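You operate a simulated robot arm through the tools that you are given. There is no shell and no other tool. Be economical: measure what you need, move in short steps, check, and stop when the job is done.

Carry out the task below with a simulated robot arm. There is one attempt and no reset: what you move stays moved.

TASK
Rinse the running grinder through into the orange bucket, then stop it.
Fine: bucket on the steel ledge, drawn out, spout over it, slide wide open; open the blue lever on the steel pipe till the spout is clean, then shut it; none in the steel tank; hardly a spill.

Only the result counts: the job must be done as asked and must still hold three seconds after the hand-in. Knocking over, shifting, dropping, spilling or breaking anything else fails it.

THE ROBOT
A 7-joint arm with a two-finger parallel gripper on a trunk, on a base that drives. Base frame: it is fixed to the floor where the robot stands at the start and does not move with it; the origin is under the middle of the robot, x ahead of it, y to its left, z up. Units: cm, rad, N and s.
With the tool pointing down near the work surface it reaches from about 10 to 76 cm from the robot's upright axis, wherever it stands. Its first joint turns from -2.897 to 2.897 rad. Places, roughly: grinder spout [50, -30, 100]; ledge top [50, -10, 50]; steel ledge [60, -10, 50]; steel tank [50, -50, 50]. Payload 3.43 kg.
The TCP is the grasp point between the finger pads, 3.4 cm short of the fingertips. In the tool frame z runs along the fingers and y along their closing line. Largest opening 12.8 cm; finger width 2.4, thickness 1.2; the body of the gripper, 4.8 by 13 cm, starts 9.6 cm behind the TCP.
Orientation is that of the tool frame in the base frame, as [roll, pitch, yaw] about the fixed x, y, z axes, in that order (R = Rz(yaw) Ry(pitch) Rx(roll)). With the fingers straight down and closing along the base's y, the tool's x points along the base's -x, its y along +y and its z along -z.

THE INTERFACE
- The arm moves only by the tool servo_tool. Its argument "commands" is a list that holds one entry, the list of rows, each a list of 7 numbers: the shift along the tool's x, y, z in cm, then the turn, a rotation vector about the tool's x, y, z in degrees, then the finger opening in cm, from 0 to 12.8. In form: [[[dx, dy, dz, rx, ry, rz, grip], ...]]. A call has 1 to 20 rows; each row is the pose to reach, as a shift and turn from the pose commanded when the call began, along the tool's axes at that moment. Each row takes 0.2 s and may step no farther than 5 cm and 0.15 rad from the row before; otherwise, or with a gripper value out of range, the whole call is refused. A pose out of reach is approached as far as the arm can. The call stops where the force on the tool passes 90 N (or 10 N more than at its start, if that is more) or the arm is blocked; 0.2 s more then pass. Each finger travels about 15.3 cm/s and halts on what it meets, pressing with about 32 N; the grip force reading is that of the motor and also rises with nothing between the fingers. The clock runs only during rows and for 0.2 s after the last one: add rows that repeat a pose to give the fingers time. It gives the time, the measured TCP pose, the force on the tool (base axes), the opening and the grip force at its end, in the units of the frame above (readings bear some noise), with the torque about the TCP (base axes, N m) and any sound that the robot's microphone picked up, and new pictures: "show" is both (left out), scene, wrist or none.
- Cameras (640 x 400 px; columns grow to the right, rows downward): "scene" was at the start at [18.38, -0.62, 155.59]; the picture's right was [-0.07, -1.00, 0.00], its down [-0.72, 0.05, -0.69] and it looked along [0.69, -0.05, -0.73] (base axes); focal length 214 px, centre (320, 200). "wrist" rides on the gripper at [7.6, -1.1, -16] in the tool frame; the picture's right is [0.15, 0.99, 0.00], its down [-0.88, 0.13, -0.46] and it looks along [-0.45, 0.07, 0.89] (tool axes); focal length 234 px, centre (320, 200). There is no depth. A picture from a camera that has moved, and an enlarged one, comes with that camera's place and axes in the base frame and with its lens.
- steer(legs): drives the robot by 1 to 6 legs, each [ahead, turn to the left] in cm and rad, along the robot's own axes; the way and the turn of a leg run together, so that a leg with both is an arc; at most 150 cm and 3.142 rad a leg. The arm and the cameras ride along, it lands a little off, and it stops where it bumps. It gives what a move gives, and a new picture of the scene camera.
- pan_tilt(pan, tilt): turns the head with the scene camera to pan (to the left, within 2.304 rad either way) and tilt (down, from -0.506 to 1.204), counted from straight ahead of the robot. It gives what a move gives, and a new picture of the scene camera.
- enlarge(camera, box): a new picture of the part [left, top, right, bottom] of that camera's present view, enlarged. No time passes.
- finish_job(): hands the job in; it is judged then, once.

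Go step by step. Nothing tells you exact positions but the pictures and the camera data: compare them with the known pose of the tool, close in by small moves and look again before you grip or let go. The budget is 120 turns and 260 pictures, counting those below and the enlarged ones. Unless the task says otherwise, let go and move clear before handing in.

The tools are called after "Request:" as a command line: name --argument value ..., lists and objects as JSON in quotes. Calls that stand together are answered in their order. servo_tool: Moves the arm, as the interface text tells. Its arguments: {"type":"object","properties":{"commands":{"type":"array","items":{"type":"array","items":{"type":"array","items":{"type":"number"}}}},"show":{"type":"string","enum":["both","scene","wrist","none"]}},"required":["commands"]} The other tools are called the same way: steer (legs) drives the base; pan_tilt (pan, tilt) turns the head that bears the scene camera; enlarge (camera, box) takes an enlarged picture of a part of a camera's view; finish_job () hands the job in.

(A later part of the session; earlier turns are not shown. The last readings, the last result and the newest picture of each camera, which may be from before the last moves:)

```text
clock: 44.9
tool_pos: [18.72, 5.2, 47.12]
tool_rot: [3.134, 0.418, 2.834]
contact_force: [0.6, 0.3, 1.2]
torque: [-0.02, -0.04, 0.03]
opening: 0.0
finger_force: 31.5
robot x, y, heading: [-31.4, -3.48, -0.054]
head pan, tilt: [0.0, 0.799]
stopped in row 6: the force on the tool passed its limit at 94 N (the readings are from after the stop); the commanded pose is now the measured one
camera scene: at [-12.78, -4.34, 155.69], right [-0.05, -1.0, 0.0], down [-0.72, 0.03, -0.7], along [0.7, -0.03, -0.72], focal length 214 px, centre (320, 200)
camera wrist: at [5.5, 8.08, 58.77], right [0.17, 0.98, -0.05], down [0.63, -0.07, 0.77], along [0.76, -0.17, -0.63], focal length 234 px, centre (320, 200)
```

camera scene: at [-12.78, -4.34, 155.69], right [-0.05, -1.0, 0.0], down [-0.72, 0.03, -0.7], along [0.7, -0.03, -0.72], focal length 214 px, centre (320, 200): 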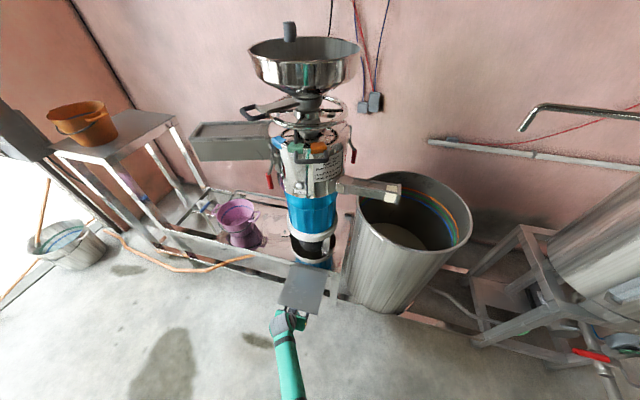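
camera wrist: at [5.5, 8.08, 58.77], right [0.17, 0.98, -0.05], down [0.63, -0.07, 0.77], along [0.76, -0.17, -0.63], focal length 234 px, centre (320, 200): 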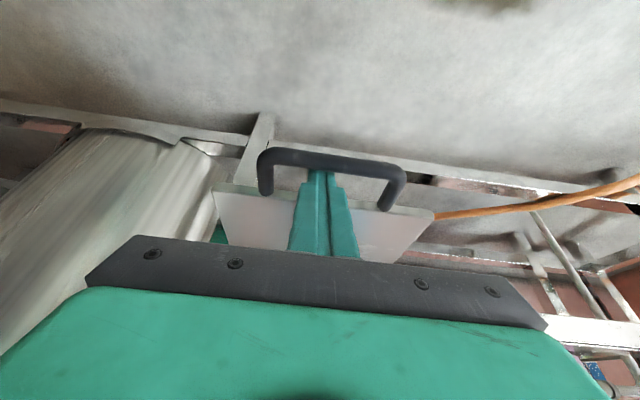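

The ledge hit its stop fully drawn out (about 21 cm). I withdraw the fingers up out of the loop.

Request:
servo_tool --commands '[[[-1.3, 0, 0.55, 0, 0, 0, 0], [-1.3, 0, -3.5, 0, 0, 0, 0], [-1.3, 0, -8, 0, 0, 0, 0], [-1.3, 0, -13, 0, 0, 0, 0], [-1.3, 0, -18, 0, 0, 0, 0], [-3, 0, -22.5, 0, 0, 0, 0]]]'

Request:
enlarge --camera "scene" --box '[240, 210, 400, 330]'

```text
clock: 46.3
tool_pos: [12.55, 7.1, 68.87]
tool_rot: [3.134, 0.417, 2.833]
contact_force: [-0.3, -0.5, -0.1]
torque: [-0.02, 0.03, 0.01]
opening: 0.03
finger_force: 32.2
robot x, y, heading: [-31.19, -3.36, -0.044]
head pan, tilt: [0.0, 0.799]
camera scene: at [-12.78, -4.34, 155.69], right [-0.05, -1.0, 0.0], down [-0.72, 0.03, -0.7], along [0.7, -0.03, -0.72], focal length 214 px, centre (320, 200)
camera wrist: at [-0.62, 9.86, 80.56], right [0.17, 0.98, -0.05], down [0.63, -0.07, 0.77], along [0.76, -0.17, -0.63], focal length 234 px, centre (320, 200)
```

scene: 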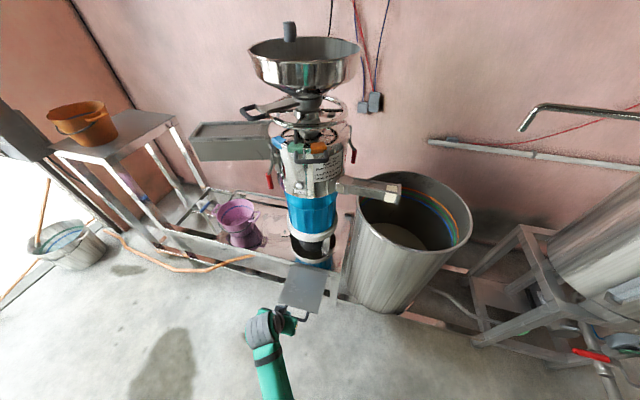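
wrist: 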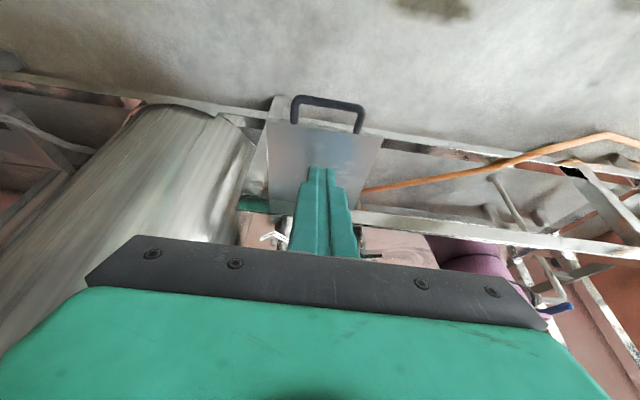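

```text
3.33 times, centred on (320, 270) of scene
camera zoom: at [-12.78, -4.34, 155.69], right [-0.05, -1.0, 0.0], down [-0.72, 0.03, -0.7], along [0.7, -0.03, -0.72], focal length 715 px, centre (320, -33)
```

zoom: 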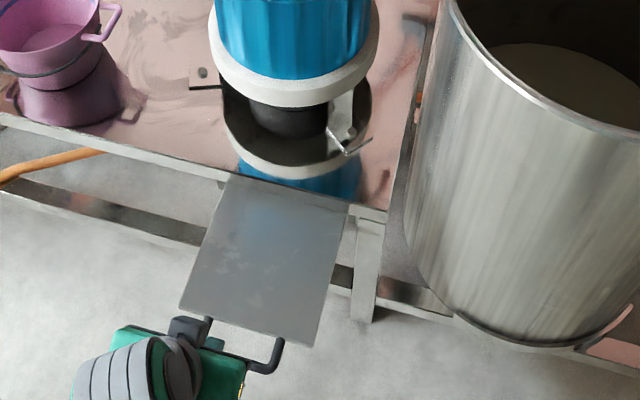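

The ledge is fully out: about 20x20 cm, centred near [33,2,46]. Next I raise the arm, turn the fingers to close fore-aft, and fetch the bucket.

Request:
servo_tool --commands '[[[-1.9, 0, -4.3, 0, 0, 0, 5], [-3.8, 0, -8.6, 0, 2, 0, 10], [-5.7, 0, -12.9, 0, 4, 0, 10], [-7.6, 0, -17.2, 0, 6, 0, 10], [-9.5, 0, -21.5, 0, 8, 0, 10], [-11.4, 0, -25.8, 0, 10, 0, 10], [-13.3, 0, -30.1, 0, 12, 0, 10], [-15.2, 0, -34.4, 0, 14, 0, 10], [-17.1, 0, -38.7, 0, 16, 0, 10], [-19, 0, -43, 0, 18, 0, 10], [-20.9, 0, -47.3, 0, 20, 0, 10], [-22.8, 0, -51.6, 0, 22, 0, 10], [-24.7, 0, -55.9, 0, 23.9, 0, 10], [-26.6, 0, -60.2, 0, 23.9, 0, 10]]]' --show "none"

Request:
servo_tool --commands '[[[0, 0, 0, 0, 0, 8.3, 10], [0, 0, 0, 0, 0, 16.6, 10], [0, 0, 0, 0, 0, 25, 10], [0, 0, 0, 0, 0, 33.3, 10], [0, 0, 0, 0, 0, 41.6, 10], [0, 0, 0, 0, 0, 50, 10], [0, 0, 0, 0, 0, 58.3, 10], [0, 0, 0, 0, 0, 66.6, 10], [0, 0, 0, 0, 0, 75, 10]]]'

```text
clock: 49.3
tool_pos: [10.76, 6.67, 113.64]
tool_rot: [3.139, 0.005, 2.838]
contact_force: [-0.7, 0.3, 0.1]
torque: [0.01, -0.04, -0.01]
opening: 10.01
finger_force: 0.0
out of reach, approached as far as the arm can: row 3, 11, 12, 13, 14
robot x, y, heading: [-31.25, -3.08, -0.043]
head pan, tilt: [0.0, 0.799]
```

```text
clock: 51.3
tool_pos: [11.13, 6.72, 113.43]
tool_rot: [3.135, -0.001, 1.527]
contact_force: [-0.7, 0.8, 0.0]
torque: [0.01, 0.01, -0.01]
opening: 10.02
finger_force: 0.1
out of reach, approached as far as the arm can: row 1, 2, 3, 4, 5, 6, 7, 8, 9
robot x, y, heading: [-30.95, -3.33, -0.048]
head pan, tilt: [0.0, 0.799]
camera scene: at [-12.78, -4.33, 155.69], right [-0.05, -1.0, 0.0], down [-0.72, 0.03, -0.7], along [0.7, -0.03, -0.72], focal length 214 px, centre (320, 200)
camera wrist: at [10.27, 14.26, 129.49], right [0.99, 0.1, 0.0], down [0.09, -0.89, 0.46], along [0.05, -0.45, -0.89], focal length 234 px, centre (320, 200)
```

scene: 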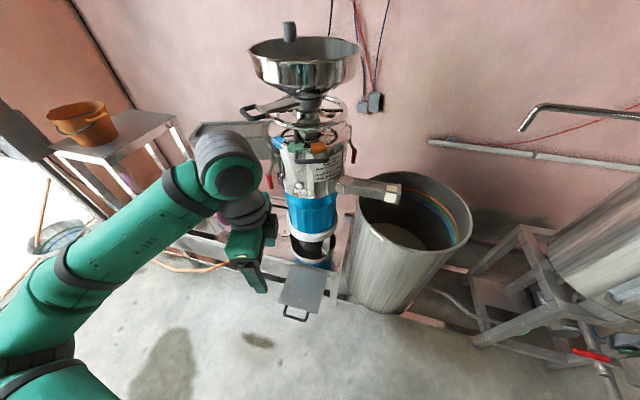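
wrist: 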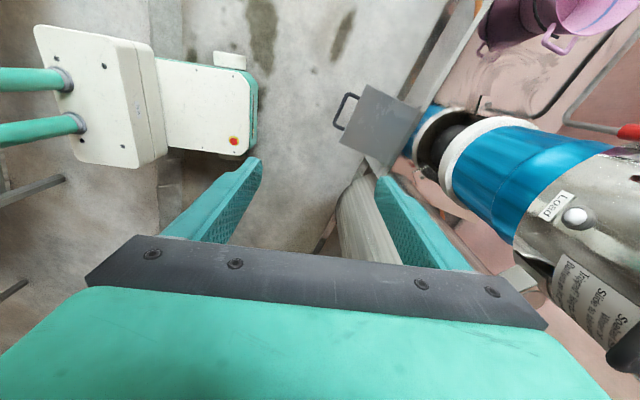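

The elbow folded to the left and the pose isn't fully reached; I extend forward to see whether the arm recovers height.

Request:
servo_tool --commands '[[[-1, 2, 0, 0, 0, 0, 10], [-2, 4, 0, 0, 0, 0, 10], [-3, 6, 0, 0, 0, 0, 10], [-4, 8, 0, 0, 0, 0, 10], [-5, 10, 0, 0, 0, 0, 10]]]'

```text
clock: 52.5
tool_pos: [20.93, 1.2, 112.77]
tool_rot: [3.137, -0.001, 1.525]
contact_force: [-0.2, 0.1, -0.1]
torque: [-0.05, -0.04, -0.02]
opening: 10.0
finger_force: 0.0
out of reach, approached as far as the arm can: row 3, 4, 5
robot x, y, heading: [-30.97, -3.39, -0.045]
head pan, tilt: [0.0, 0.799]
camera scene: at [-12.79, -4.31, 155.69], right [-0.05, -1.0, 0.0], down [-0.72, 0.03, -0.7], along [0.7, -0.03, -0.72], focal length 214 px, centre (320, 200)
camera wrist: at [20.16, 8.74, 128.7], right [0.99, 0.1, 0.0], down [0.09, -0.89, 0.45], along [0.05, -0.45, -0.89], focal length 234 px, centre (320, 200)
```

scene: 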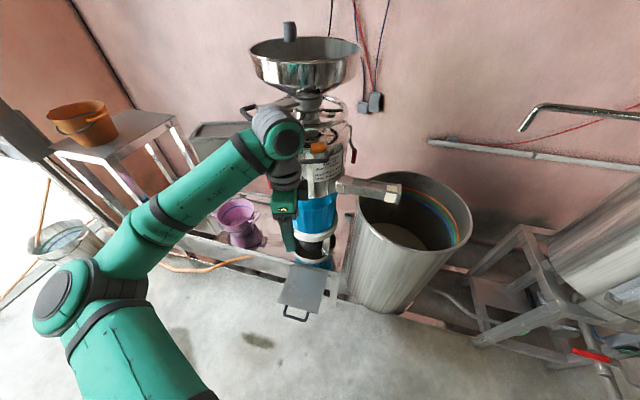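
wrist: 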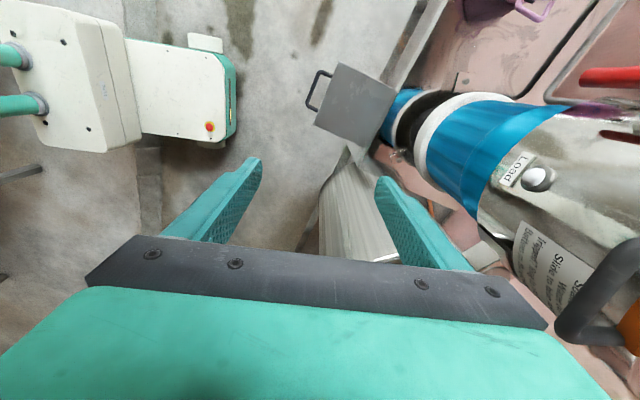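

Request:
servo_tool --commands '[[[0, 2, 4, 0, 0, -8, 10], [0, 4, 8, 0, 0, -16, 10], [0, 6, 12, 0, 0, -24, 10], [0, 8, 16, 0, 0, -32, 10], [0, 8, 20, 0, 0, -40, 10], [0, 8, 24, 0, 0, -48, 10], [0, 8, 24, 0, 0, -56, 10], [0, 8, 24, 0, 0, -64, 10], [0, 8, 24, 0, 0, -72, 10], [0, 8, 24, 0, 0, -80, 10], [0, 8, 24, 0, 0, -88, 10]]]' --show "scene"

```text
clock: 54.9
tool_pos: [29.08, 0.97, 88.56]
tool_rot: [3.135, -0.001, 3.065]
contact_force: [0.6, -0.2, -0.7]
torque: [0.0, 0.01, -0.01]
opening: 9.98
finger_force: 0.1
robot x, y, heading: [-31.11, -3.55, -0.049]
head pan, tilt: [0.0, 0.799]
camera scene: at [-12.78, -4.33, 155.69], right [-0.05, -1.0, 0.0], down [-0.72, 0.03, -0.7], along [0.7, -0.03, -0.72], focal length 214 px, centre (320, 200)
```

scene: 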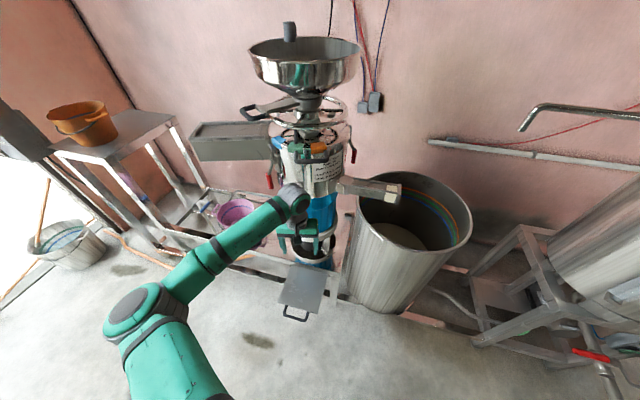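

Request:
servo_tool --commands '[[[0, 0, -4, 0, 0, 0, 10], [0, 0, -8, 0, 0, 0, 10], [0, 0, -12, 0, 0, 0, 10], [0, 0, -16, 0, 0, 0, 10], [0, 0, -20, 0, 0, 0, 10], [0, 0, -24, 0, 0, 0, 10], [0, 0, -28, 0, 0, 0, 10], [0, 0, -32, 0, 0, 0, 10], [0, 0, -36, 0, 0, 0, 10], [0, 0, -40, 0, 0, 0, 10]]]' --show "scene"

```text
clock: 57.1
tool_pos: [28.61, 0.6, 112.25]
tool_rot: [3.141, 0.003, 3.064]
contact_force: [-0.3, 0.2, 1.2]
torque: [0.01, -0.03, 0.01]
opening: 10.0
finger_force: 0.1
out of reach, approached as far as the arm can: row 6, 7, 8, 9, 10
robot x, y, heading: [-31.22, -3.33, -0.05]
head pan, tilt: [0.0, 0.799]
camera scene: at [-12.77, -4.33, 155.69], right [-0.05, -1.0, 0.0], down [-0.72, 0.03, -0.7], along [0.7, -0.03, -0.72], focal length 214 px, centre (320, 200)
```

scene: 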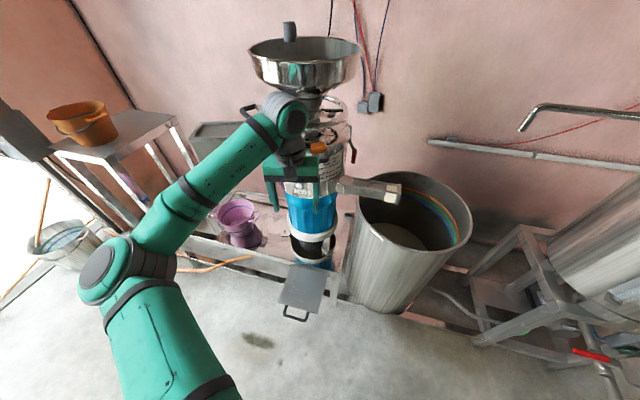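

Elbow is stuck low on the left with height capped at 112. I try turning the wrist the other way at lower height and then raising.

Request:
servo_tool --commands '[[[3, 0, 3, 0, 0, 0, 10], [6, 0, 6, 0, 0, 0, 10], [9, 0, 9, 0, 0, -8, 10], [9, 0, 10, 0, 0, -16, 10], [9, 0, 10, 0, 0, -24, 10], [9, 0, 10, 0, 0, -32, 10], [9, 0, 10, 0, 0, -40, 10], [9, 0, 10, 0, 0, -48, 10], [9, 0, 10, 0, 0, -56, 10], [9, 0, 10, 0, 0, -64, 10], [9, 0, 10, 0, 0, -72, 10], [9, 0, 10, 0, 0, -80, 10], [9, 0, 10, 0, 0, -88, 10], [9, 0, 6, 0, 0, -88, 10], [9, 0, 2, 0, 0, -88, 10], [9, 0, -2, 0, 0, -88, 10], [9, 0, -6, 0, 0, -88, 10], [9, 0, -10, 0, 0, -88, 10], [9, 0, -14, 0, 0, -88, 10], [9, 0, -18, 0, 0, -88, 10]]]' --show "scene"

```text
clock: 61.3
tool_pos: [19.77, 1.09, 112.87]
tool_rot: [-3.137, -0.001, -1.683]
contact_force: [-0.3, 0.3, 0.7]
torque: [-0.01, 0.0, -0.02]
opening: 10.0
finger_force: 0.0
out of reach, approached as far as the arm can: row 16, 17, 18, 19, 20
robot x, y, heading: [-31.35, -3.57, -0.049]
head pan, tilt: [0.0, 0.799]
camera scene: at [-12.78, -4.33, 155.69], right [-0.05, -1.0, 0.0], down [-0.72, 0.03, -0.7], along [0.7, -0.03, -0.72], focal length 214 px, centre (320, 200)
```

scene: 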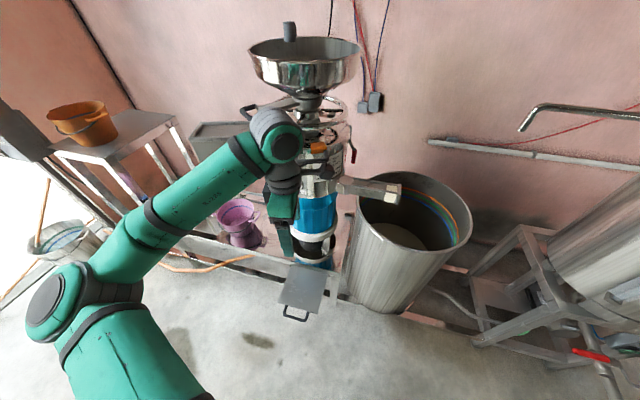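

I back off into free floor so I can reconfigure the elbow safely.

Request:
steer --legs '[[-45, 0]]'

Request:
servo_tool --commands '[[[0, 0, 4, 0, 0, 8, 10], [0, 0, 8, 0, 0, 16, 10], [0, 0, 12, 0, 0, 24, 10], [0, 0, 16, 0, 0, 32, 10], [0, 0, 20, 0, 0, 40, 10], [0, 0, 24, 0, 0, 48, 10], [0, 0, 28, 0, 0, 56, 10], [0, 0, 32, 0, 0, 64, 10], [0, 0, 36, 0, 0, 72, 10], [0, 0, 40, 0, 0, 80, 10], [0, 0, 44, 0, 0, 88, 10]]]' --show "none"

Request:
servo_tool --commands '[[[0, -2, 0, 0, -8, 0, 10], [0, -4, 0, 0, -16, 0, 10], [0, -6, 0, 0, -24, 0, 10], [0, -8, 0, 0, -32, 0, 10], [0, -10, 0, 0, -40, 0, 10], [0, -12, 0, 0, -45, 0, 10]]]' --show "scene"

```text
clock: 63.2
tool_pos: [-7.78, 2.18, 112.83]
tool_rot: [-3.135, 0.001, -1.693]
contact_force: [-0.8, 0.8, -1.0]
torque: [-0.01, 0.0, 0.02]
opening: 10.0
finger_force: 0.0
robot x, y, heading: [-58.67, -1.83, -0.056]
head pan, tilt: [0.0, 0.799]
stopped in leg 1: the robot was blocked; the commanded pose is now the measured one
camera scene: at [-40.32, -3.03, 155.69], right [-0.06, -1.0, 0.0], down [-0.72, 0.04, -0.7], along [0.7, -0.04, -0.72], focal length 214 px, centre (320, 200)
```

scene: 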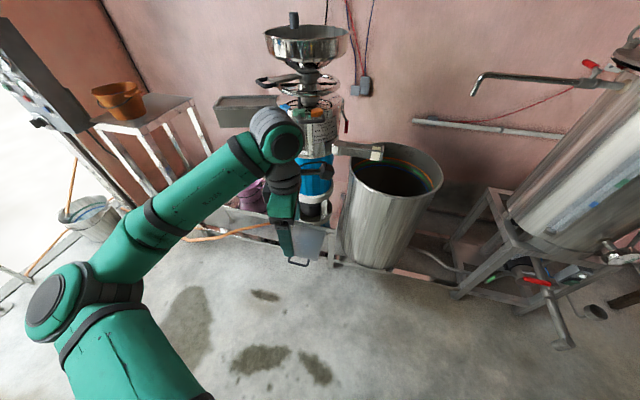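

```text
clock: 65.6
tool_pos: [-7.48, 2.02, 68.58]
tool_rot: [3.141, 0.004, 3.053]
contact_force: [-0.7, -0.7, -0.8]
torque: [-0.02, 0.05, 0.0]
opening: 10.02
finger_force: 0.0
robot x, y, heading: [-58.65, -1.84, -0.06]
head pan, tilt: [0.0, 0.799]
```

```text
clock: 67.0
tool_pos: [-8.68, -9.77, 68.85]
tool_rot: [-3.141, 0.792, 3.056]
contact_force: [0.5, 0.1, 0.9]
torque: [-0.01, 0.01, 0.02]
opening: 10.03
finger_force: 0.0
robot x, y, heading: [-58.31, -1.94, -0.056]
head pan, tilt: [0.0, 0.799]
camera scene: at [-40.31, -3.02, 155.69], right [-0.06, -1.0, 0.0], down [-0.72, 0.04, -0.7], along [0.7, -0.04, -0.72], focal length 214 px, centre (320, 200)
```

scene: 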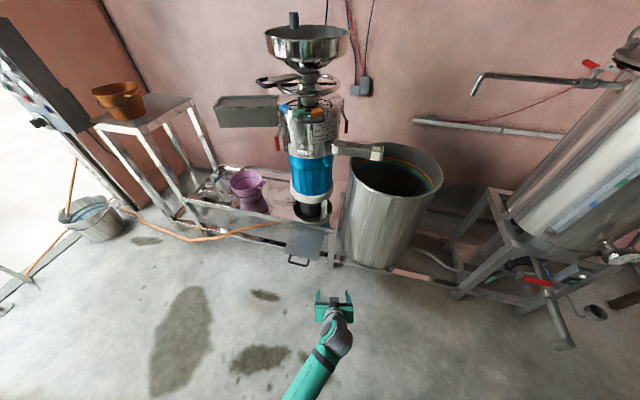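

Request:
servo_tool --commands '[[[0, 0, 0, -5.9, 0, -5.8, 10], [0, 0, 0, -11.8, 0, -11.7, 10], [0, 0, 0, -17.8, 0, -17.5, 10], [0, 0, 0, -23.7, 0, -23.4, 10], [0, 0, 0, -29.6, 0, -29.2, 10], [0, 0, 0, -35.6, 0, -35.1, 10], [0, 0, 0, -41.5, 0, -41, 10]]]' --show "scene"

```text
clock: 68.6
tool_pos: [-8.67, -9.76, 68.81]
tool_rot: [3.141, 0.793, -2.21]
contact_force: [-0.3, -0.6, 0.2]
torque: [0.0, 0.0, 0.0]
opening: 9.99
finger_force: 0.1
robot x, y, heading: [-59.06, -1.85, -0.057]
head pan, tilt: [0.0, 0.799]
camera scene: at [-40.33, -3.03, 155.69], right [-0.06, -1.0, 0.0], down [-0.72, 0.04, -0.7], along [0.7, -0.04, -0.72], focal length 214 px, centre (320, 200)
```

scene: 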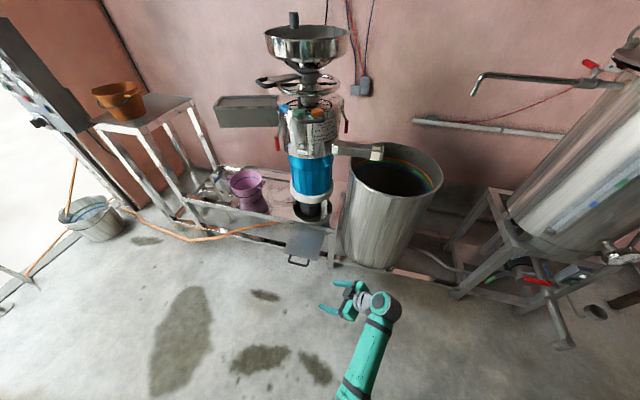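

Elbow has moved to the right; now raise with the same tilt.

Request:
servo_tool --commands '[[[-3.2, 0, -3.16, 0, 0, 0, 10], [-6.4, 0, -6.32, 0, 0, 0, 10], [-9.6, 0, -9.48, 0, 0, 0, 10], [-12.8, 0, -12.6, 0, 0, 0, 10], [-16, 0, -15.8, 0, 0, 0, 10], [-19.2, 0, -19, 0, 0, 0, 10], [-22.4, 0, -22.1, 0, 0, 0, 10], [-25.6, 0, -25.3, 0, 0, 0, 10], [-28.8, 0, -28.4, 0, 0, 0, 10], [-32, 0, -31.6, 0, 0, 0, 10], [-35.2, 0, -34.8, 0, 0, 0, 10], [-38.4, 0, -37.9, 0, 0, 0, 10], [-41.6, 0, -41.1, 0, 0, 0, 10], [-44.8, 0, -44.2, 0, 0, 0, 10], [-48, 0, -47.4, 0, 0, 0, 10]]]' --show "scene"

```text
clock: 71.8
tool_pos: [-8.46, -9.81, 136.14]
tool_rot: [3.138, 0.79, -2.212]
contact_force: [-0.1, 1.3, -0.4]
torque: [0.0, 0.03, 0.01]
opening: 10.01
finger_force: 0.1
robot x, y, heading: [-58.56, -1.61, -0.056]
head pan, tilt: [0.0, 0.799]
camera scene: at [-40.31, -3.05, 155.68], right [-0.06, -1.0, 0.0], down [-0.72, 0.04, -0.7], along [0.7, -0.04, -0.72], focal length 214 px, centre (320, 200)
```

scene: 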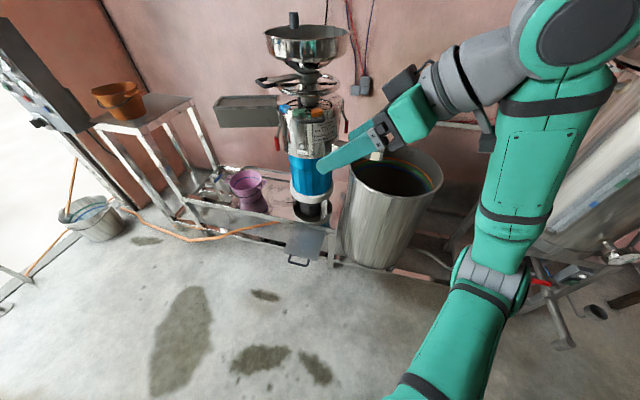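

Request:
servo_tool --commands '[[[0, 0, 0, 0, 7.5, 0, 10], [0, 0, 0, 0, 15, 0, 10], [0, 0, 0, 0, 22.5, 0, 10], [0, 0, 0, 0, 30, 0, 10], [0, 0, 0, 0, 37.5, 0, 10], [0, 0, 0, 0, 45.3, 0, 10]]]' --show "scene"

Request:
pan_tilt --pan 2.3 --tilt 0.6

Request:
pan_tilt --pan -2.3 --tilt 0.6

```text
clock: 73.2
tool_pos: [-8.55, -9.73, 136.25]
tool_rot: [3.141, 0.0, -2.211]
contact_force: [-0.9, -0.5, -0.4]
torque: [0.09, 0.04, 0.02]
opening: 9.97
finger_force: 0.0
robot x, y, heading: [-58.61, -1.82, -0.052]
head pan, tilt: [0.0, 0.799]
camera scene: at [-40.31, -3.08, 155.68], right [-0.06, -1.0, 0.0], down [-0.72, 0.04, -0.7], along [0.7, -0.04, -0.72], focal length 214 px, centre (320, 200)
```

scene: 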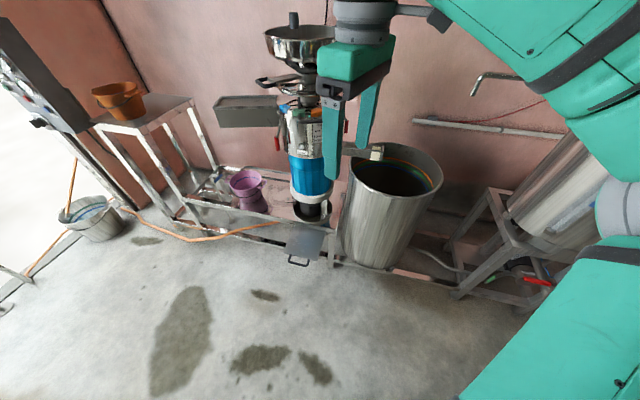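

```text
clock: 75.3
tool_pos: [-8.37, -9.73, 136.29]
tool_rot: [3.14, 0.002, -2.209]
contact_force: [0.2, 0.4, 1.3]
torque: [0.0, 0.0, 0.02]
opening: 10.01
finger_force: 0.0
robot x, y, heading: [-58.89, -1.79, -0.057]
head pan, tilt: [2.3, 0.6]
camera scene: at [-53.87, 4.33, 157.37], right [0.78, 0.62, 0.0], down [0.35, -0.44, -0.83], along [-0.51, 0.65, -0.56], focal length 214 px, centre (320, 200)
```

scene: 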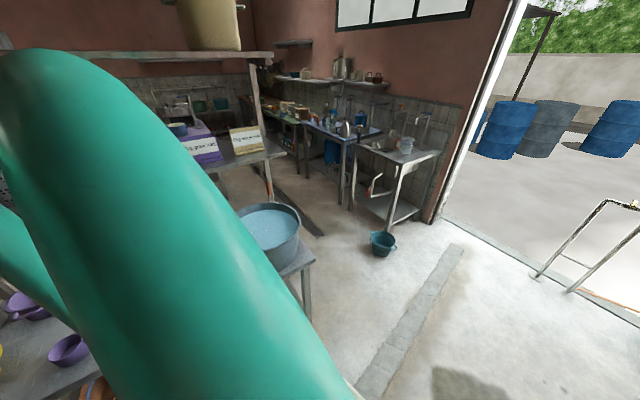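

```text
clock: 79.0
tool_pos: [-8.4, -9.7, 136.3]
tool_rot: [3.141, 0.002, -2.209]
contact_force: [0.3, -0.3, 0.3]
torque: [0.03, -0.02, -0.03]
opening: 10.0
finger_force: 0.0
robot x, y, heading: [-59.19, -1.95, -0.057]
head pan, tilt: [-2.3, 0.6]
camera scene: at [-54.62, -8.84, 157.37], right [-0.71, 0.71, 0.0], down [0.4, 0.4, -0.83], along [-0.58, -0.58, -0.56], focal length 214 px, centre (320, 200)
```

scene: 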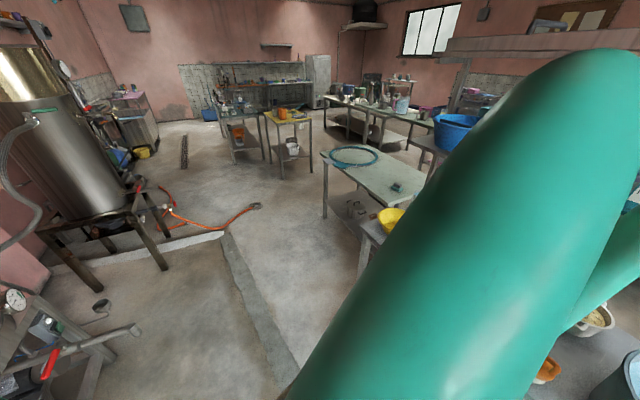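

A work table with bowls stands behind; I'll keep clear of it. Elbow is right-high again, so I turn the wrist and drive to the bench.

Request:
servo_tool --commands '[[[0, 0, 0, 0, 0, -8, 10], [0, 0, 0, 0, 0, -16, 10], [0, 0, 0, 0, 0, -24, 10], [0, 0, 0, 0, 0, -33, 10]]]' --show "none"

Request:
steer --legs '[[15, 0.2], [0, 0.75], [102, 0], [0, -0.85]]'

Request:
pan_tilt --pan 0.1 --tilt 0.65

```text
refused: row 4 steps farther than a row can; nothing moved
```

```text
clock: 90.0
tool_pos: [70.96, 77.8, 136.12]
tool_rot: [3.139, 0.0, -2.098]
contact_force: [-1.0, 1.1, -0.4]
torque: [0.0, 0.02, -0.01]
opening: 9.98
finger_force: 0.0
robot x, y, heading: [20.27, 79.75, 0.057]
head pan, tilt: [-2.3, 0.6]
camera scene: at [25.0, 73.48, 157.37], right [-0.78, 0.62, 0.0], down [0.35, 0.44, -0.83], along [-0.52, -0.64, -0.57], focal length 214 px, centre (320, 200)
```

scene: 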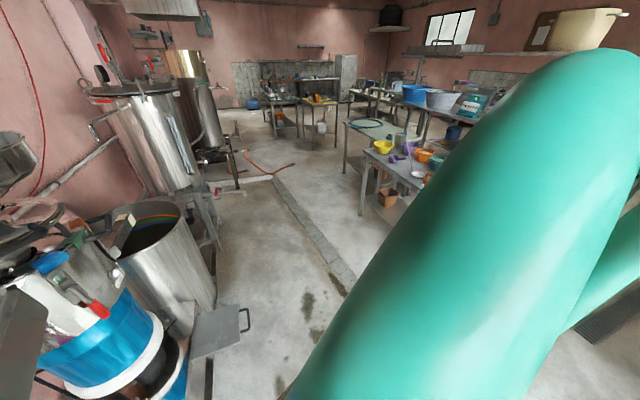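

```text
clock: 92.2
tool_pos: [70.96, 77.65, 136.33]
tool_rot: [3.14, 0.0, -2.097]
contact_force: [0.4, 0.0, -0.2]
torque: [0.02, 0.01, 0.0]
opening: 9.98
finger_force: 0.1
robot x, y, heading: [20.2, 79.84, 0.055]
head pan, tilt: [0.099, 0.649]
camera scene: at [39.11, 81.71, 156.95], right [0.15, -0.99, 0.0], down [-0.6, -0.09, -0.8], along [0.79, 0.12, -0.6], focal length 214 px, centre (320, 200)
```

scene: 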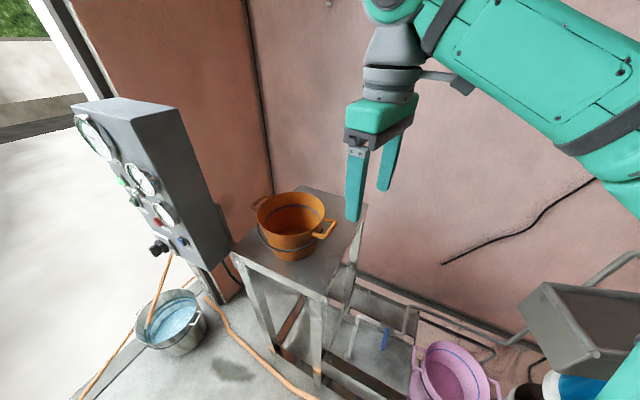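

Bucket rim centre is now at about [90,98.5,112.5], radius ~11. I hover the gripper over the near rim, closing radially.

Request:
servo_tool --commands '[[[-3.3, 0.3, 0, 0, 0, -7.5, 10], [-6.6, 0.6, 0, 0, 0, -15, 10], [-9.9, 0.9, 1, 0, 0, -22.5, 10], [-13.2, 1.2, 3, 0, 0, -30, 10], [-16.5, 1.5, 5, 0, 0, -37.5, 10], [-19.8, 1.8, 7, 0, 0, -45, 10]]]'

```text
clock: 93.6
tool_pos: [79.44, 95.57, 129.42]
tool_rot: [-3.141, 0.001, -1.312]
contact_force: [0.8, -0.2, 0.5]
torque: [0.07, -0.02, 0.02]
opening: 9.99
finger_force: 0.2
robot x, y, heading: [19.86, 80.08, 0.053]
head pan, tilt: [0.099, 0.649]
camera scene: at [39.08, 81.68, 156.95], right [0.15, -0.99, 0.0], down [-0.6, -0.09, -0.8], along [0.79, 0.12, -0.6], focal length 214 px, centre (320, 200)
camera wrist: at [82.37, 88.54, 145.46], right [-0.92, -0.4, 0.0], down [-0.35, 0.82, 0.46], along [-0.18, 0.42, -0.89], focal length 234 px, centre (320, 200)
```

scene: 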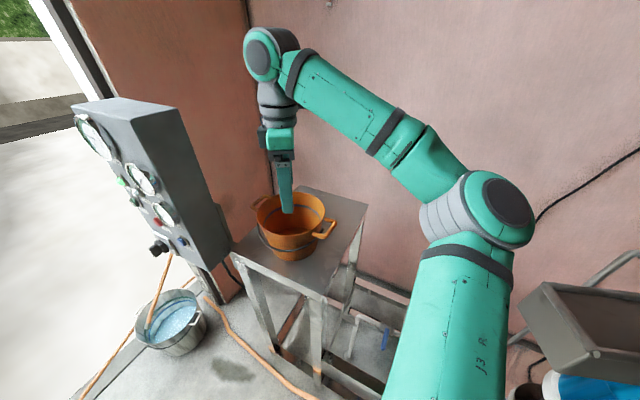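
wrist: 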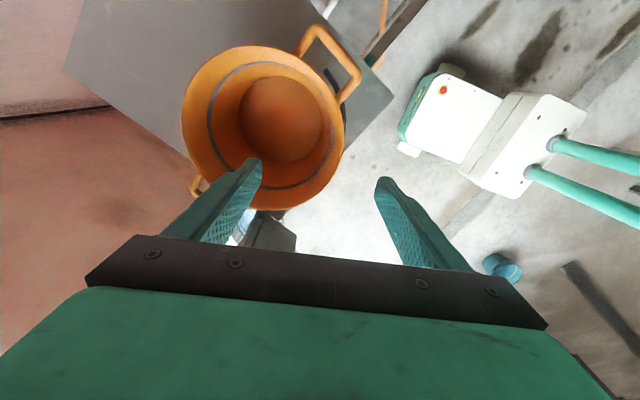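

Request:
servo_tool --commands '[[[0, 3.2, 0, 0, 0, 0, 10], [0, 3.2, 4, 0, 0, 0, 10], [0, 3.2, 8, 0, 0, 0, 10], [0, 3.2, 11, 0, 0, 0, 10]]]'

Request:
enlarge --camera "scene" --box '[230, 130, 370, 270]'

```text
clock: 94.6
tool_pos: [76.28, 95.23, 118.25]
tool_rot: [-3.141, 0.001, -1.312]
contact_force: [-0.6, 1.3, -0.7]
torque: [0.03, -0.02, 0.0]
opening: 9.99
finger_force: 0.0
robot x, y, heading: [20.16, 80.0, 0.056]
head pan, tilt: [0.099, 0.649]
camera scene: at [39.09, 81.72, 156.95], right [0.15, -0.99, 0.0], down [-0.6, -0.09, -0.8], along [0.79, 0.12, -0.6], focal length 214 px, centre (320, 200)
camera wrist: at [79.32, 88.09, 134.27], right [-0.92, -0.39, 0.0], down [-0.35, 0.82, 0.46], along [-0.18, 0.42, -0.89], focal length 234 px, centre (320, 200)
```

scene: 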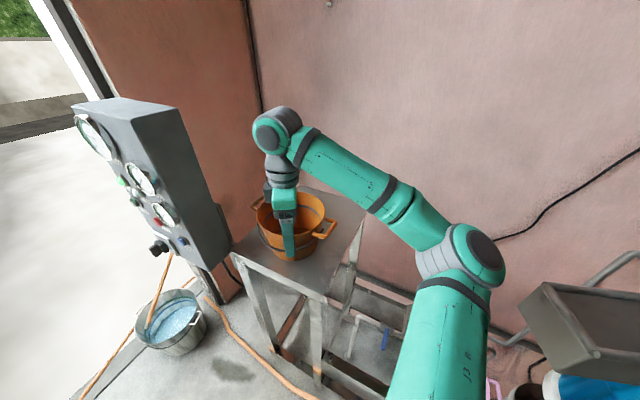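
wrist: 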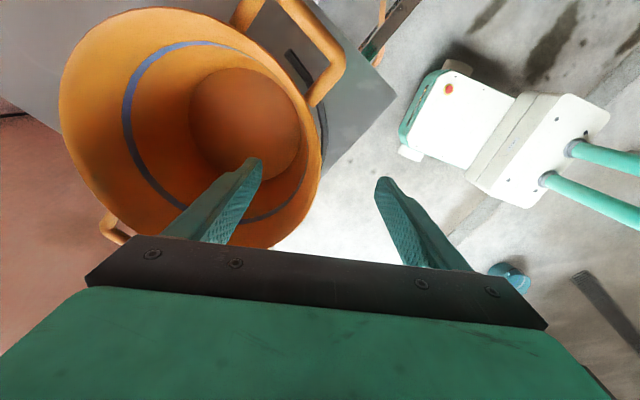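

```text
2.86 times, centred on (300, 200) of scene
camera zoom: at [39.09, 81.72, 156.95], right [0.15, -0.99, 0.0], down [-0.6, -0.09, -0.8], along [0.79, 0.12, -0.6], focal length 613 px, centre (377, 200)
```

zoom: 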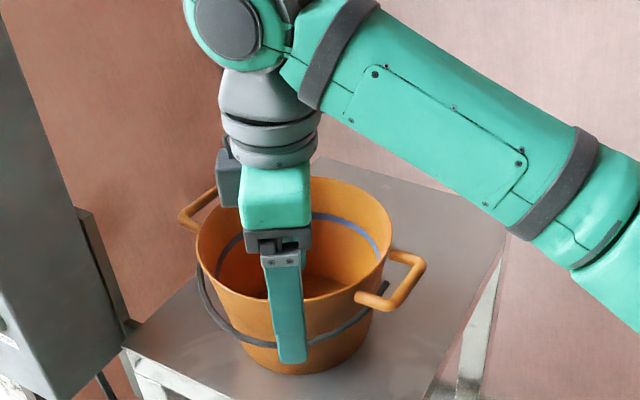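

Request:
servo_tool --commands '[[[0, 0, 3, 0, 0, 0, 10], [0, 0, 6, 0, 0, 0, 10], [0, 0, 7.2, 0, 0, 0, 10]]]'

```text
clock: 95.4
tool_pos: [76.36, 95.16, 110.92]
tool_rot: [3.139, 0.002, -1.312]
contact_force: [-0.4, 0.2, 0.9]
torque: [0.02, -0.01, 0.0]
opening: 10.0
finger_force: 0.1
robot x, y, heading: [20.06, 79.83, 0.056]
head pan, tilt: [0.099, 0.649]
camera scene: at [39.1, 81.72, 156.95], right [0.15, -0.99, 0.0], down [-0.6, -0.09, -0.8], along [0.79, 0.12, -0.6], focal length 214 px, centre (320, 200)
camera wrist: at [79.33, 88.05, 127.05], right [-0.92, -0.39, 0.0], down [-0.35, 0.82, 0.46], along [-0.18, 0.42, -0.89], focal length 234 px, centre (320, 200)
```

scene: 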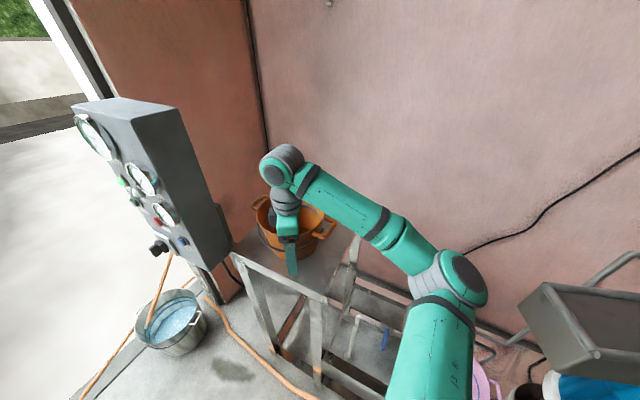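
wrist: 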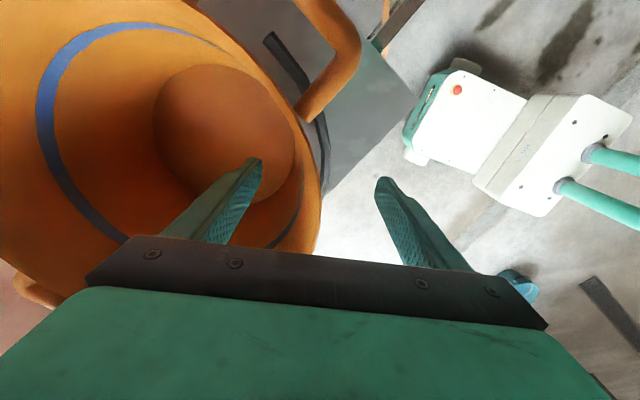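

One finger is inside, one outside the rim. Close.

Request:
servo_tool --commands '[[[0, 0, 0, 0, 0, 0, 6], [0, 0, 0, 0, 0, 0, 3], [0, 0, 0, 0, 0, 0, 0], [0, 0, 0, 0, 0, 0, 0], [0, 0, 0, 0, 0, 0, 0]]]' --show "wrist"

```text
clock: 96.6
tool_pos: [76.43, 95.25, 111.14]
tool_rot: [3.141, 0.002, -1.312]
contact_force: [3.8, 2.1, 14.7]
torque: [0.74, -2.71, 0.25]
opening: 1.54
finger_force: 32.0
robot x, y, heading: [20.32, 79.7, 0.053]
head pan, tilt: [0.099, 0.649]
camera wrist: at [79.31, 88.04, 127.13], right [-0.92, -0.39, 0.0], down [-0.35, 0.82, 0.46], along [-0.18, 0.42, -0.89], focal length 234 px, centre (320, 200)
```

wrist: 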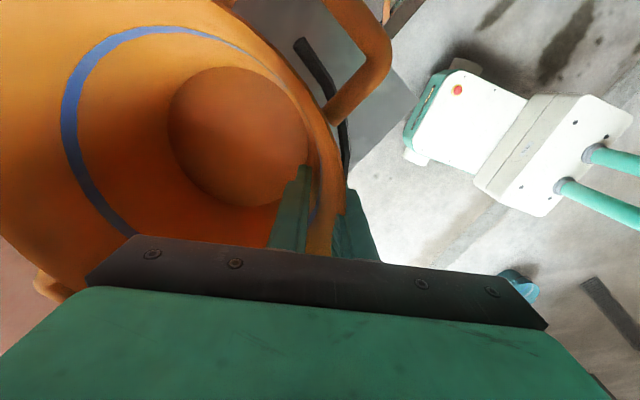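

Request:
servo_tool --commands '[[[0, 0, 0, 2, 0, 0, 0], [0, 0, 0, 4, 0, 0, 0], [0, 0, 0, 6, 0, 0, 0], [0, 0, 0, 6, 0, 0, 0]]]' --show "none"

```text
clock: 97.6
tool_pos: [76.21, 94.95, 111.29]
tool_rot: [-3.037, 0.001, -1.312]
contact_force: [3.1, 2.6, 14.2]
torque: [0.87, -2.46, 0.32]
opening: 0.69
finger_force: 31.6
robot x, y, heading: [20.21, 79.81, 0.058]
head pan, tilt: [0.099, 0.649]
```

Request:
servo_tool --commands '[[[0, 0, -0.7, 0, 0, 0, 0], [0, 0, -1.5, 0, 0, 0, 0], [0, 0, -3, 0, 0, 0, 0], [0, 0, -5, 0, 0, 0, 0], [0, 0, -5, 0, 0, 0, 0]]]'

```text
clock: 98.8
tool_pos: [75.63, 94.92, 116.07]
tool_rot: [-3.037, 0.002, -1.312]
contact_force: [0.7, -0.1, -1.8]
torque: [-0.04, 0.15, -0.04]
opening: 0.26
finger_force: 32.5
robot x, y, heading: [20.37, 79.98, 0.057]
head pan, tilt: [0.099, 0.649]
camera scene: at [39.11, 81.72, 156.94], right [0.15, -0.99, 0.0], down [-0.6, -0.09, -0.8], along [0.79, 0.12, -0.6], focal length 214 px, centre (320, 200)
camera wrist: at [77.01, 87.33, 132.14], right [-0.91, -0.39, -0.1], down [-0.4, 0.81, 0.44], along [-0.09, 0.44, -0.89], focal length 234 px, centre (320, 200)
```

scene: 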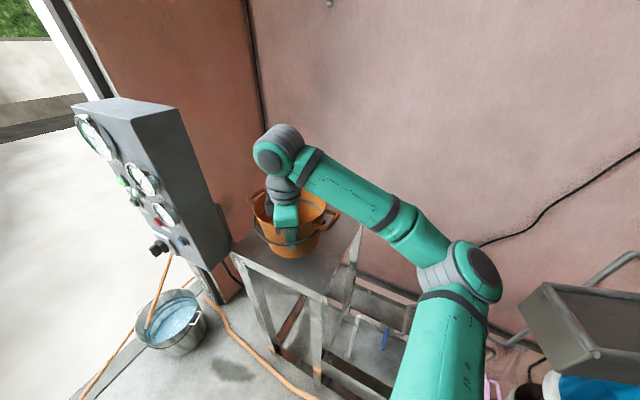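
wrist: 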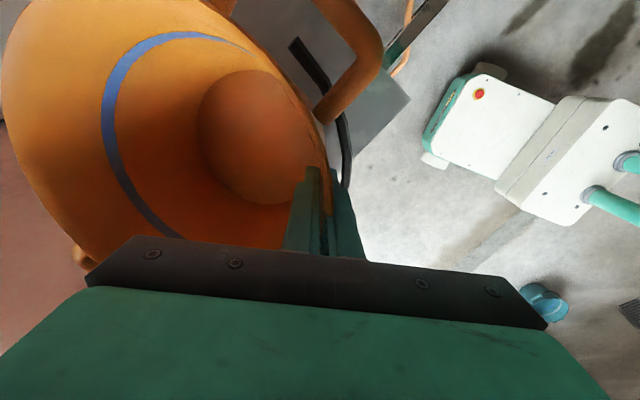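

Request:
servo_tool --commands '[[[0, 0, -4, 0, 0, 0, 0], [0, 0, -8, 0, 0, 0, 0], [0, 0, -12, 0, 0, 0, 0], [0, 0, -12, 0, 0, 0, 0]]]'

Request:
enlarge --camera "scene" --box '[230, 100, 390, 270]'

```text
clock: 99.8
tool_pos: [74.5, 94.57, 127.91]
tool_rot: [-3.038, 0.002, -1.312]
contact_force: [-0.1, 0.4, -1.9]
torque: [-0.04, 0.13, 0.02]
opening: 0.23
finger_force: 32.1
robot x, y, heading: [19.82, 80.18, 0.055]
head pan, tilt: [0.099, 0.649]
camera scene: at [39.12, 81.72, 156.94], right [0.15, -0.99, 0.0], down [-0.6, -0.09, -0.8], along [0.79, 0.12, -0.6], focal length 214 px, centre (320, 200)
camera wrist: at [75.87, 87.0, 143.92], right [-0.91, -0.39, -0.1], down [-0.4, 0.81, 0.44], along [-0.09, 0.44, -0.89], focal length 234 px, centre (320, 200)
```

scene: 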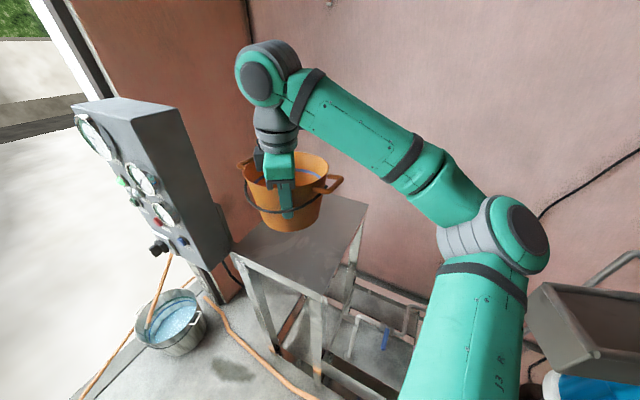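
wrist: 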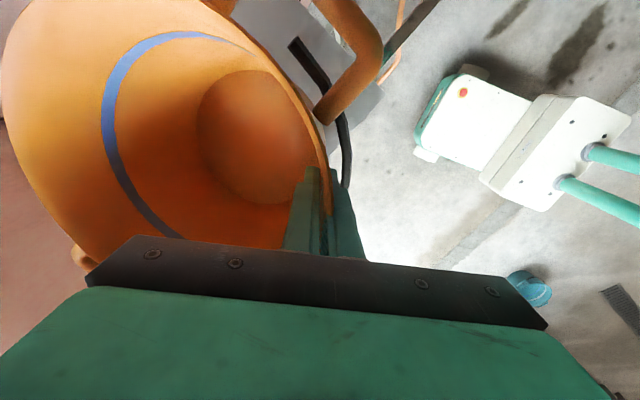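

```text
2.35 times, centred on (310, 185) of scene
camera zoom: at [39.12, 81.72, 156.94], right [0.15, -0.99, 0.0], down [-0.6, -0.09, -0.8], along [0.79, 0.12, -0.6], focal length 505 px, centre (344, 235)
```

zoom: 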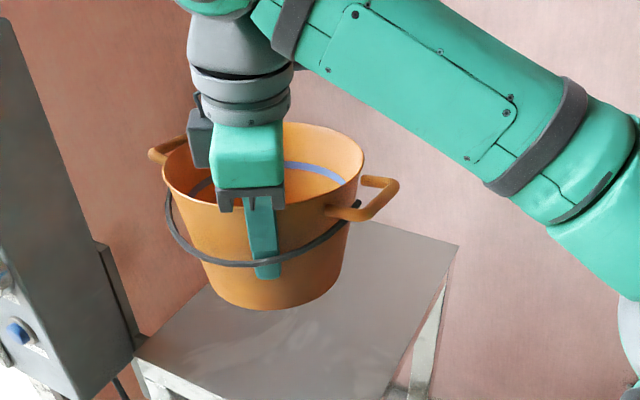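

The bucket is held and clear. I back away from the bench, then lower it before approaching the ledge.

Request:
steer --legs '[[-42, 0], [0, 1.33], [-74, 0]]'

Request:
servo_tool --commands '[[[0, -0.4, 4, 0, 0, 0, 0], [0, -0.8, 8, 0, 0, 0, 0], [0, -1.2, 12, 0, 0, 0, 0], [0, -1.6, 16, 0, 0, 0, 0], [0, -2, 20, 0, 0, 0, 0], [0, -2.4, 24, 0, 0, 0, 0], [0, -2.8, 28, 0, 0, 0, 0], [0, -3.2, 32, 0, 0, 0, 0], [0, -3.6, 36, 0, 0, 0, 0], [0, -4, 40, 0, 0, 0, 0], [0, -4.4, 44, 0, 0, 0, 0], [0, -4.8, 48, 0, 0, 0, 0], [0, -5.2, 52, 0, 0, 0, 0], [0, -5.6, 56, 0, 0, 0, 0]]]'

```text
clock: 109.8
tool_pos: [-37.66, 61.93, 127.86]
tool_rot: [-3.037, 0.002, 0.019]
contact_force: [0.0, 0.3, -1.9]
torque: [-0.15, -0.02, 0.01]
opening: 0.27
finger_force: 32.0
robot x, y, heading: [-36.11, 5.31, 1.389]
head pan, tilt: [0.099, 0.649]
camera scene: at [-33.55, 24.54, 156.94], right [1.0, -0.08, 0.0], down [-0.05, -0.6, -0.8], along [0.07, 0.79, -0.6], focal length 214 px, centre (320, 200)
```

scene: 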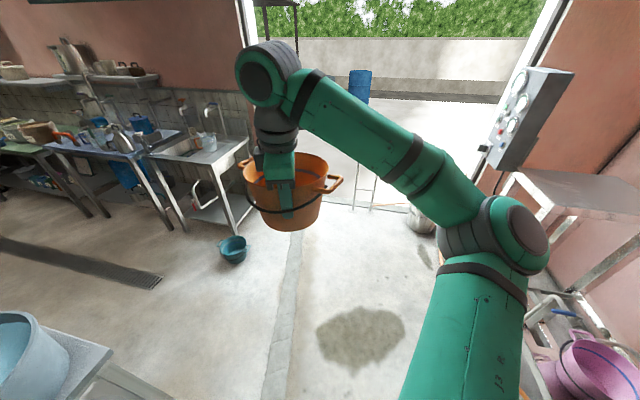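

```text
clock: 112.8
tool_pos: [-38.1, 73.18, 72.56]
tool_rot: [-3.038, 0.002, 0.023]
contact_force: [0.5, -0.3, -1.4]
torque: [-0.11, -0.01, -0.05]
opening: 0.26
finger_force: 32.7
robot x, y, heading: [-36.03, 5.88, 1.386]
head pan, tilt: [0.099, 0.649]
camera scene: at [-33.54, 24.54, 156.94], right [1.0, -0.08, 0.0], down [-0.05, -0.6, -0.8], along [0.07, 0.79, -0.6], focal length 214 px, centre (320, 200)
camera wrist: at [-30.5, 72.85, 88.71], right [0.17, -0.98, -0.1], down [-0.88, -0.2, 0.44], along [-0.45, 0.02, -0.89], focal length 234 px, centre (320, 200)
```

scene: 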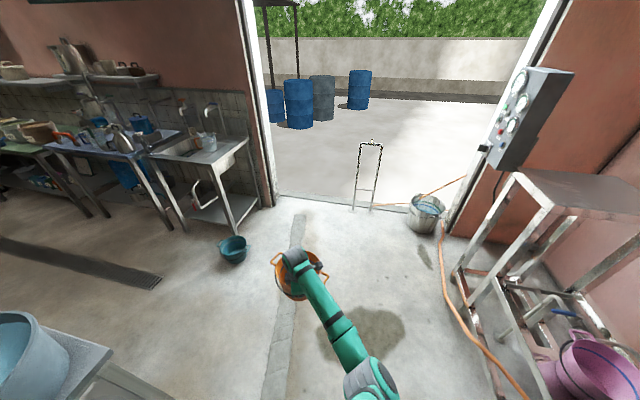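
wrist: 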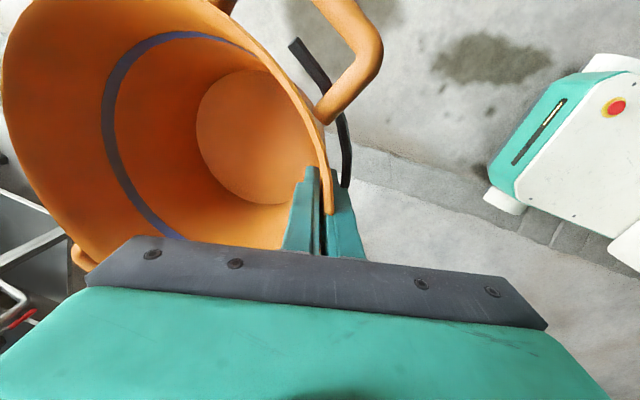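

Request:
servo_tool --commands '[[[0, 3, -0.3, 0, 0, 0, 0], [0, 6, -0.6, 0, 0, 0, 0], [0, 9, -1, 0, 0, 0, 0], [0, 12, -1.3, 0, 0, 0, 0]]]' --show "none"

Request:
pan_tilt --pan 0 --tilt 0.9

Request:
steer --legs '[[0, -1.4]]'

```text
clock: 113.8
tool_pos: [-37.67, 61.01, 72.64]
tool_rot: [-3.038, 0.003, 0.02]
contact_force: [-0.9, 0.3, -1.4]
torque: [-0.15, 0.04, 0.02]
opening: 0.24
finger_force: 31.9
robot x, y, heading: [-36.15, 6.07, 1.383]
head pan, tilt: [0.099, 0.649]
```

```text
clock: 114.5
tool_pos: [-37.67, 61.13, 72.69]
tool_rot: [-3.036, 0.001, 0.022]
contact_force: [-0.9, -0.5, -1.4]
torque: [-0.16, 0.0, 0.01]
opening: 0.27
finger_force: 31.6
robot x, y, heading: [-36.17, 5.67, 1.389]
head pan, tilt: [0.0, 0.901]
camera scene: at [-32.9, 23.31, 154.9], right [0.98, -0.18, 0.0], down [-0.14, -0.77, -0.62], along [0.11, 0.61, -0.78], focal length 214 px, centre (320, 200)
```

scene: 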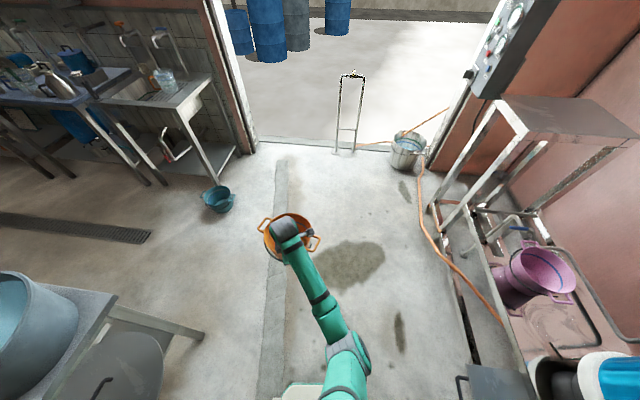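

```text
clock: 118.9
tool_pos: [18.51, 14.91, 72.77]
tool_rot: [-3.038, 0.002, -1.41]
contact_force: [0.3, 0.3, -1.9]
torque: [-0.02, 0.1, 0.05]
opening: 0.25
finger_force: 32.5
robot x, y, heading: [-36.28, 5.43, -0.047]
head pan, tilt: [0.0, 0.901]
camera scene: at [-18.15, 4.76, 154.89], right [-0.05, -1.0, 0.0], down [-0.78, 0.04, -0.62], along [0.62, -0.03, -0.78], focal length 214 px, centre (320, 200)
```

scene: 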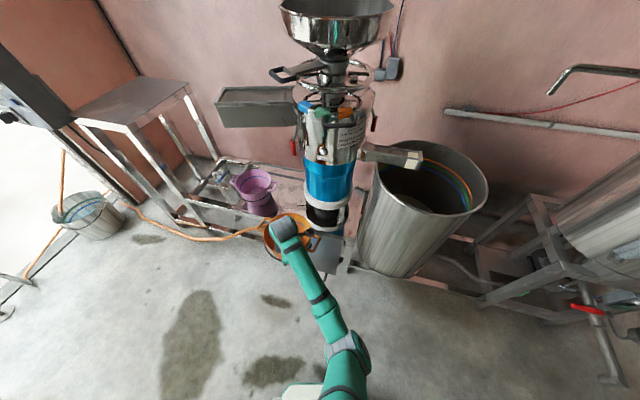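

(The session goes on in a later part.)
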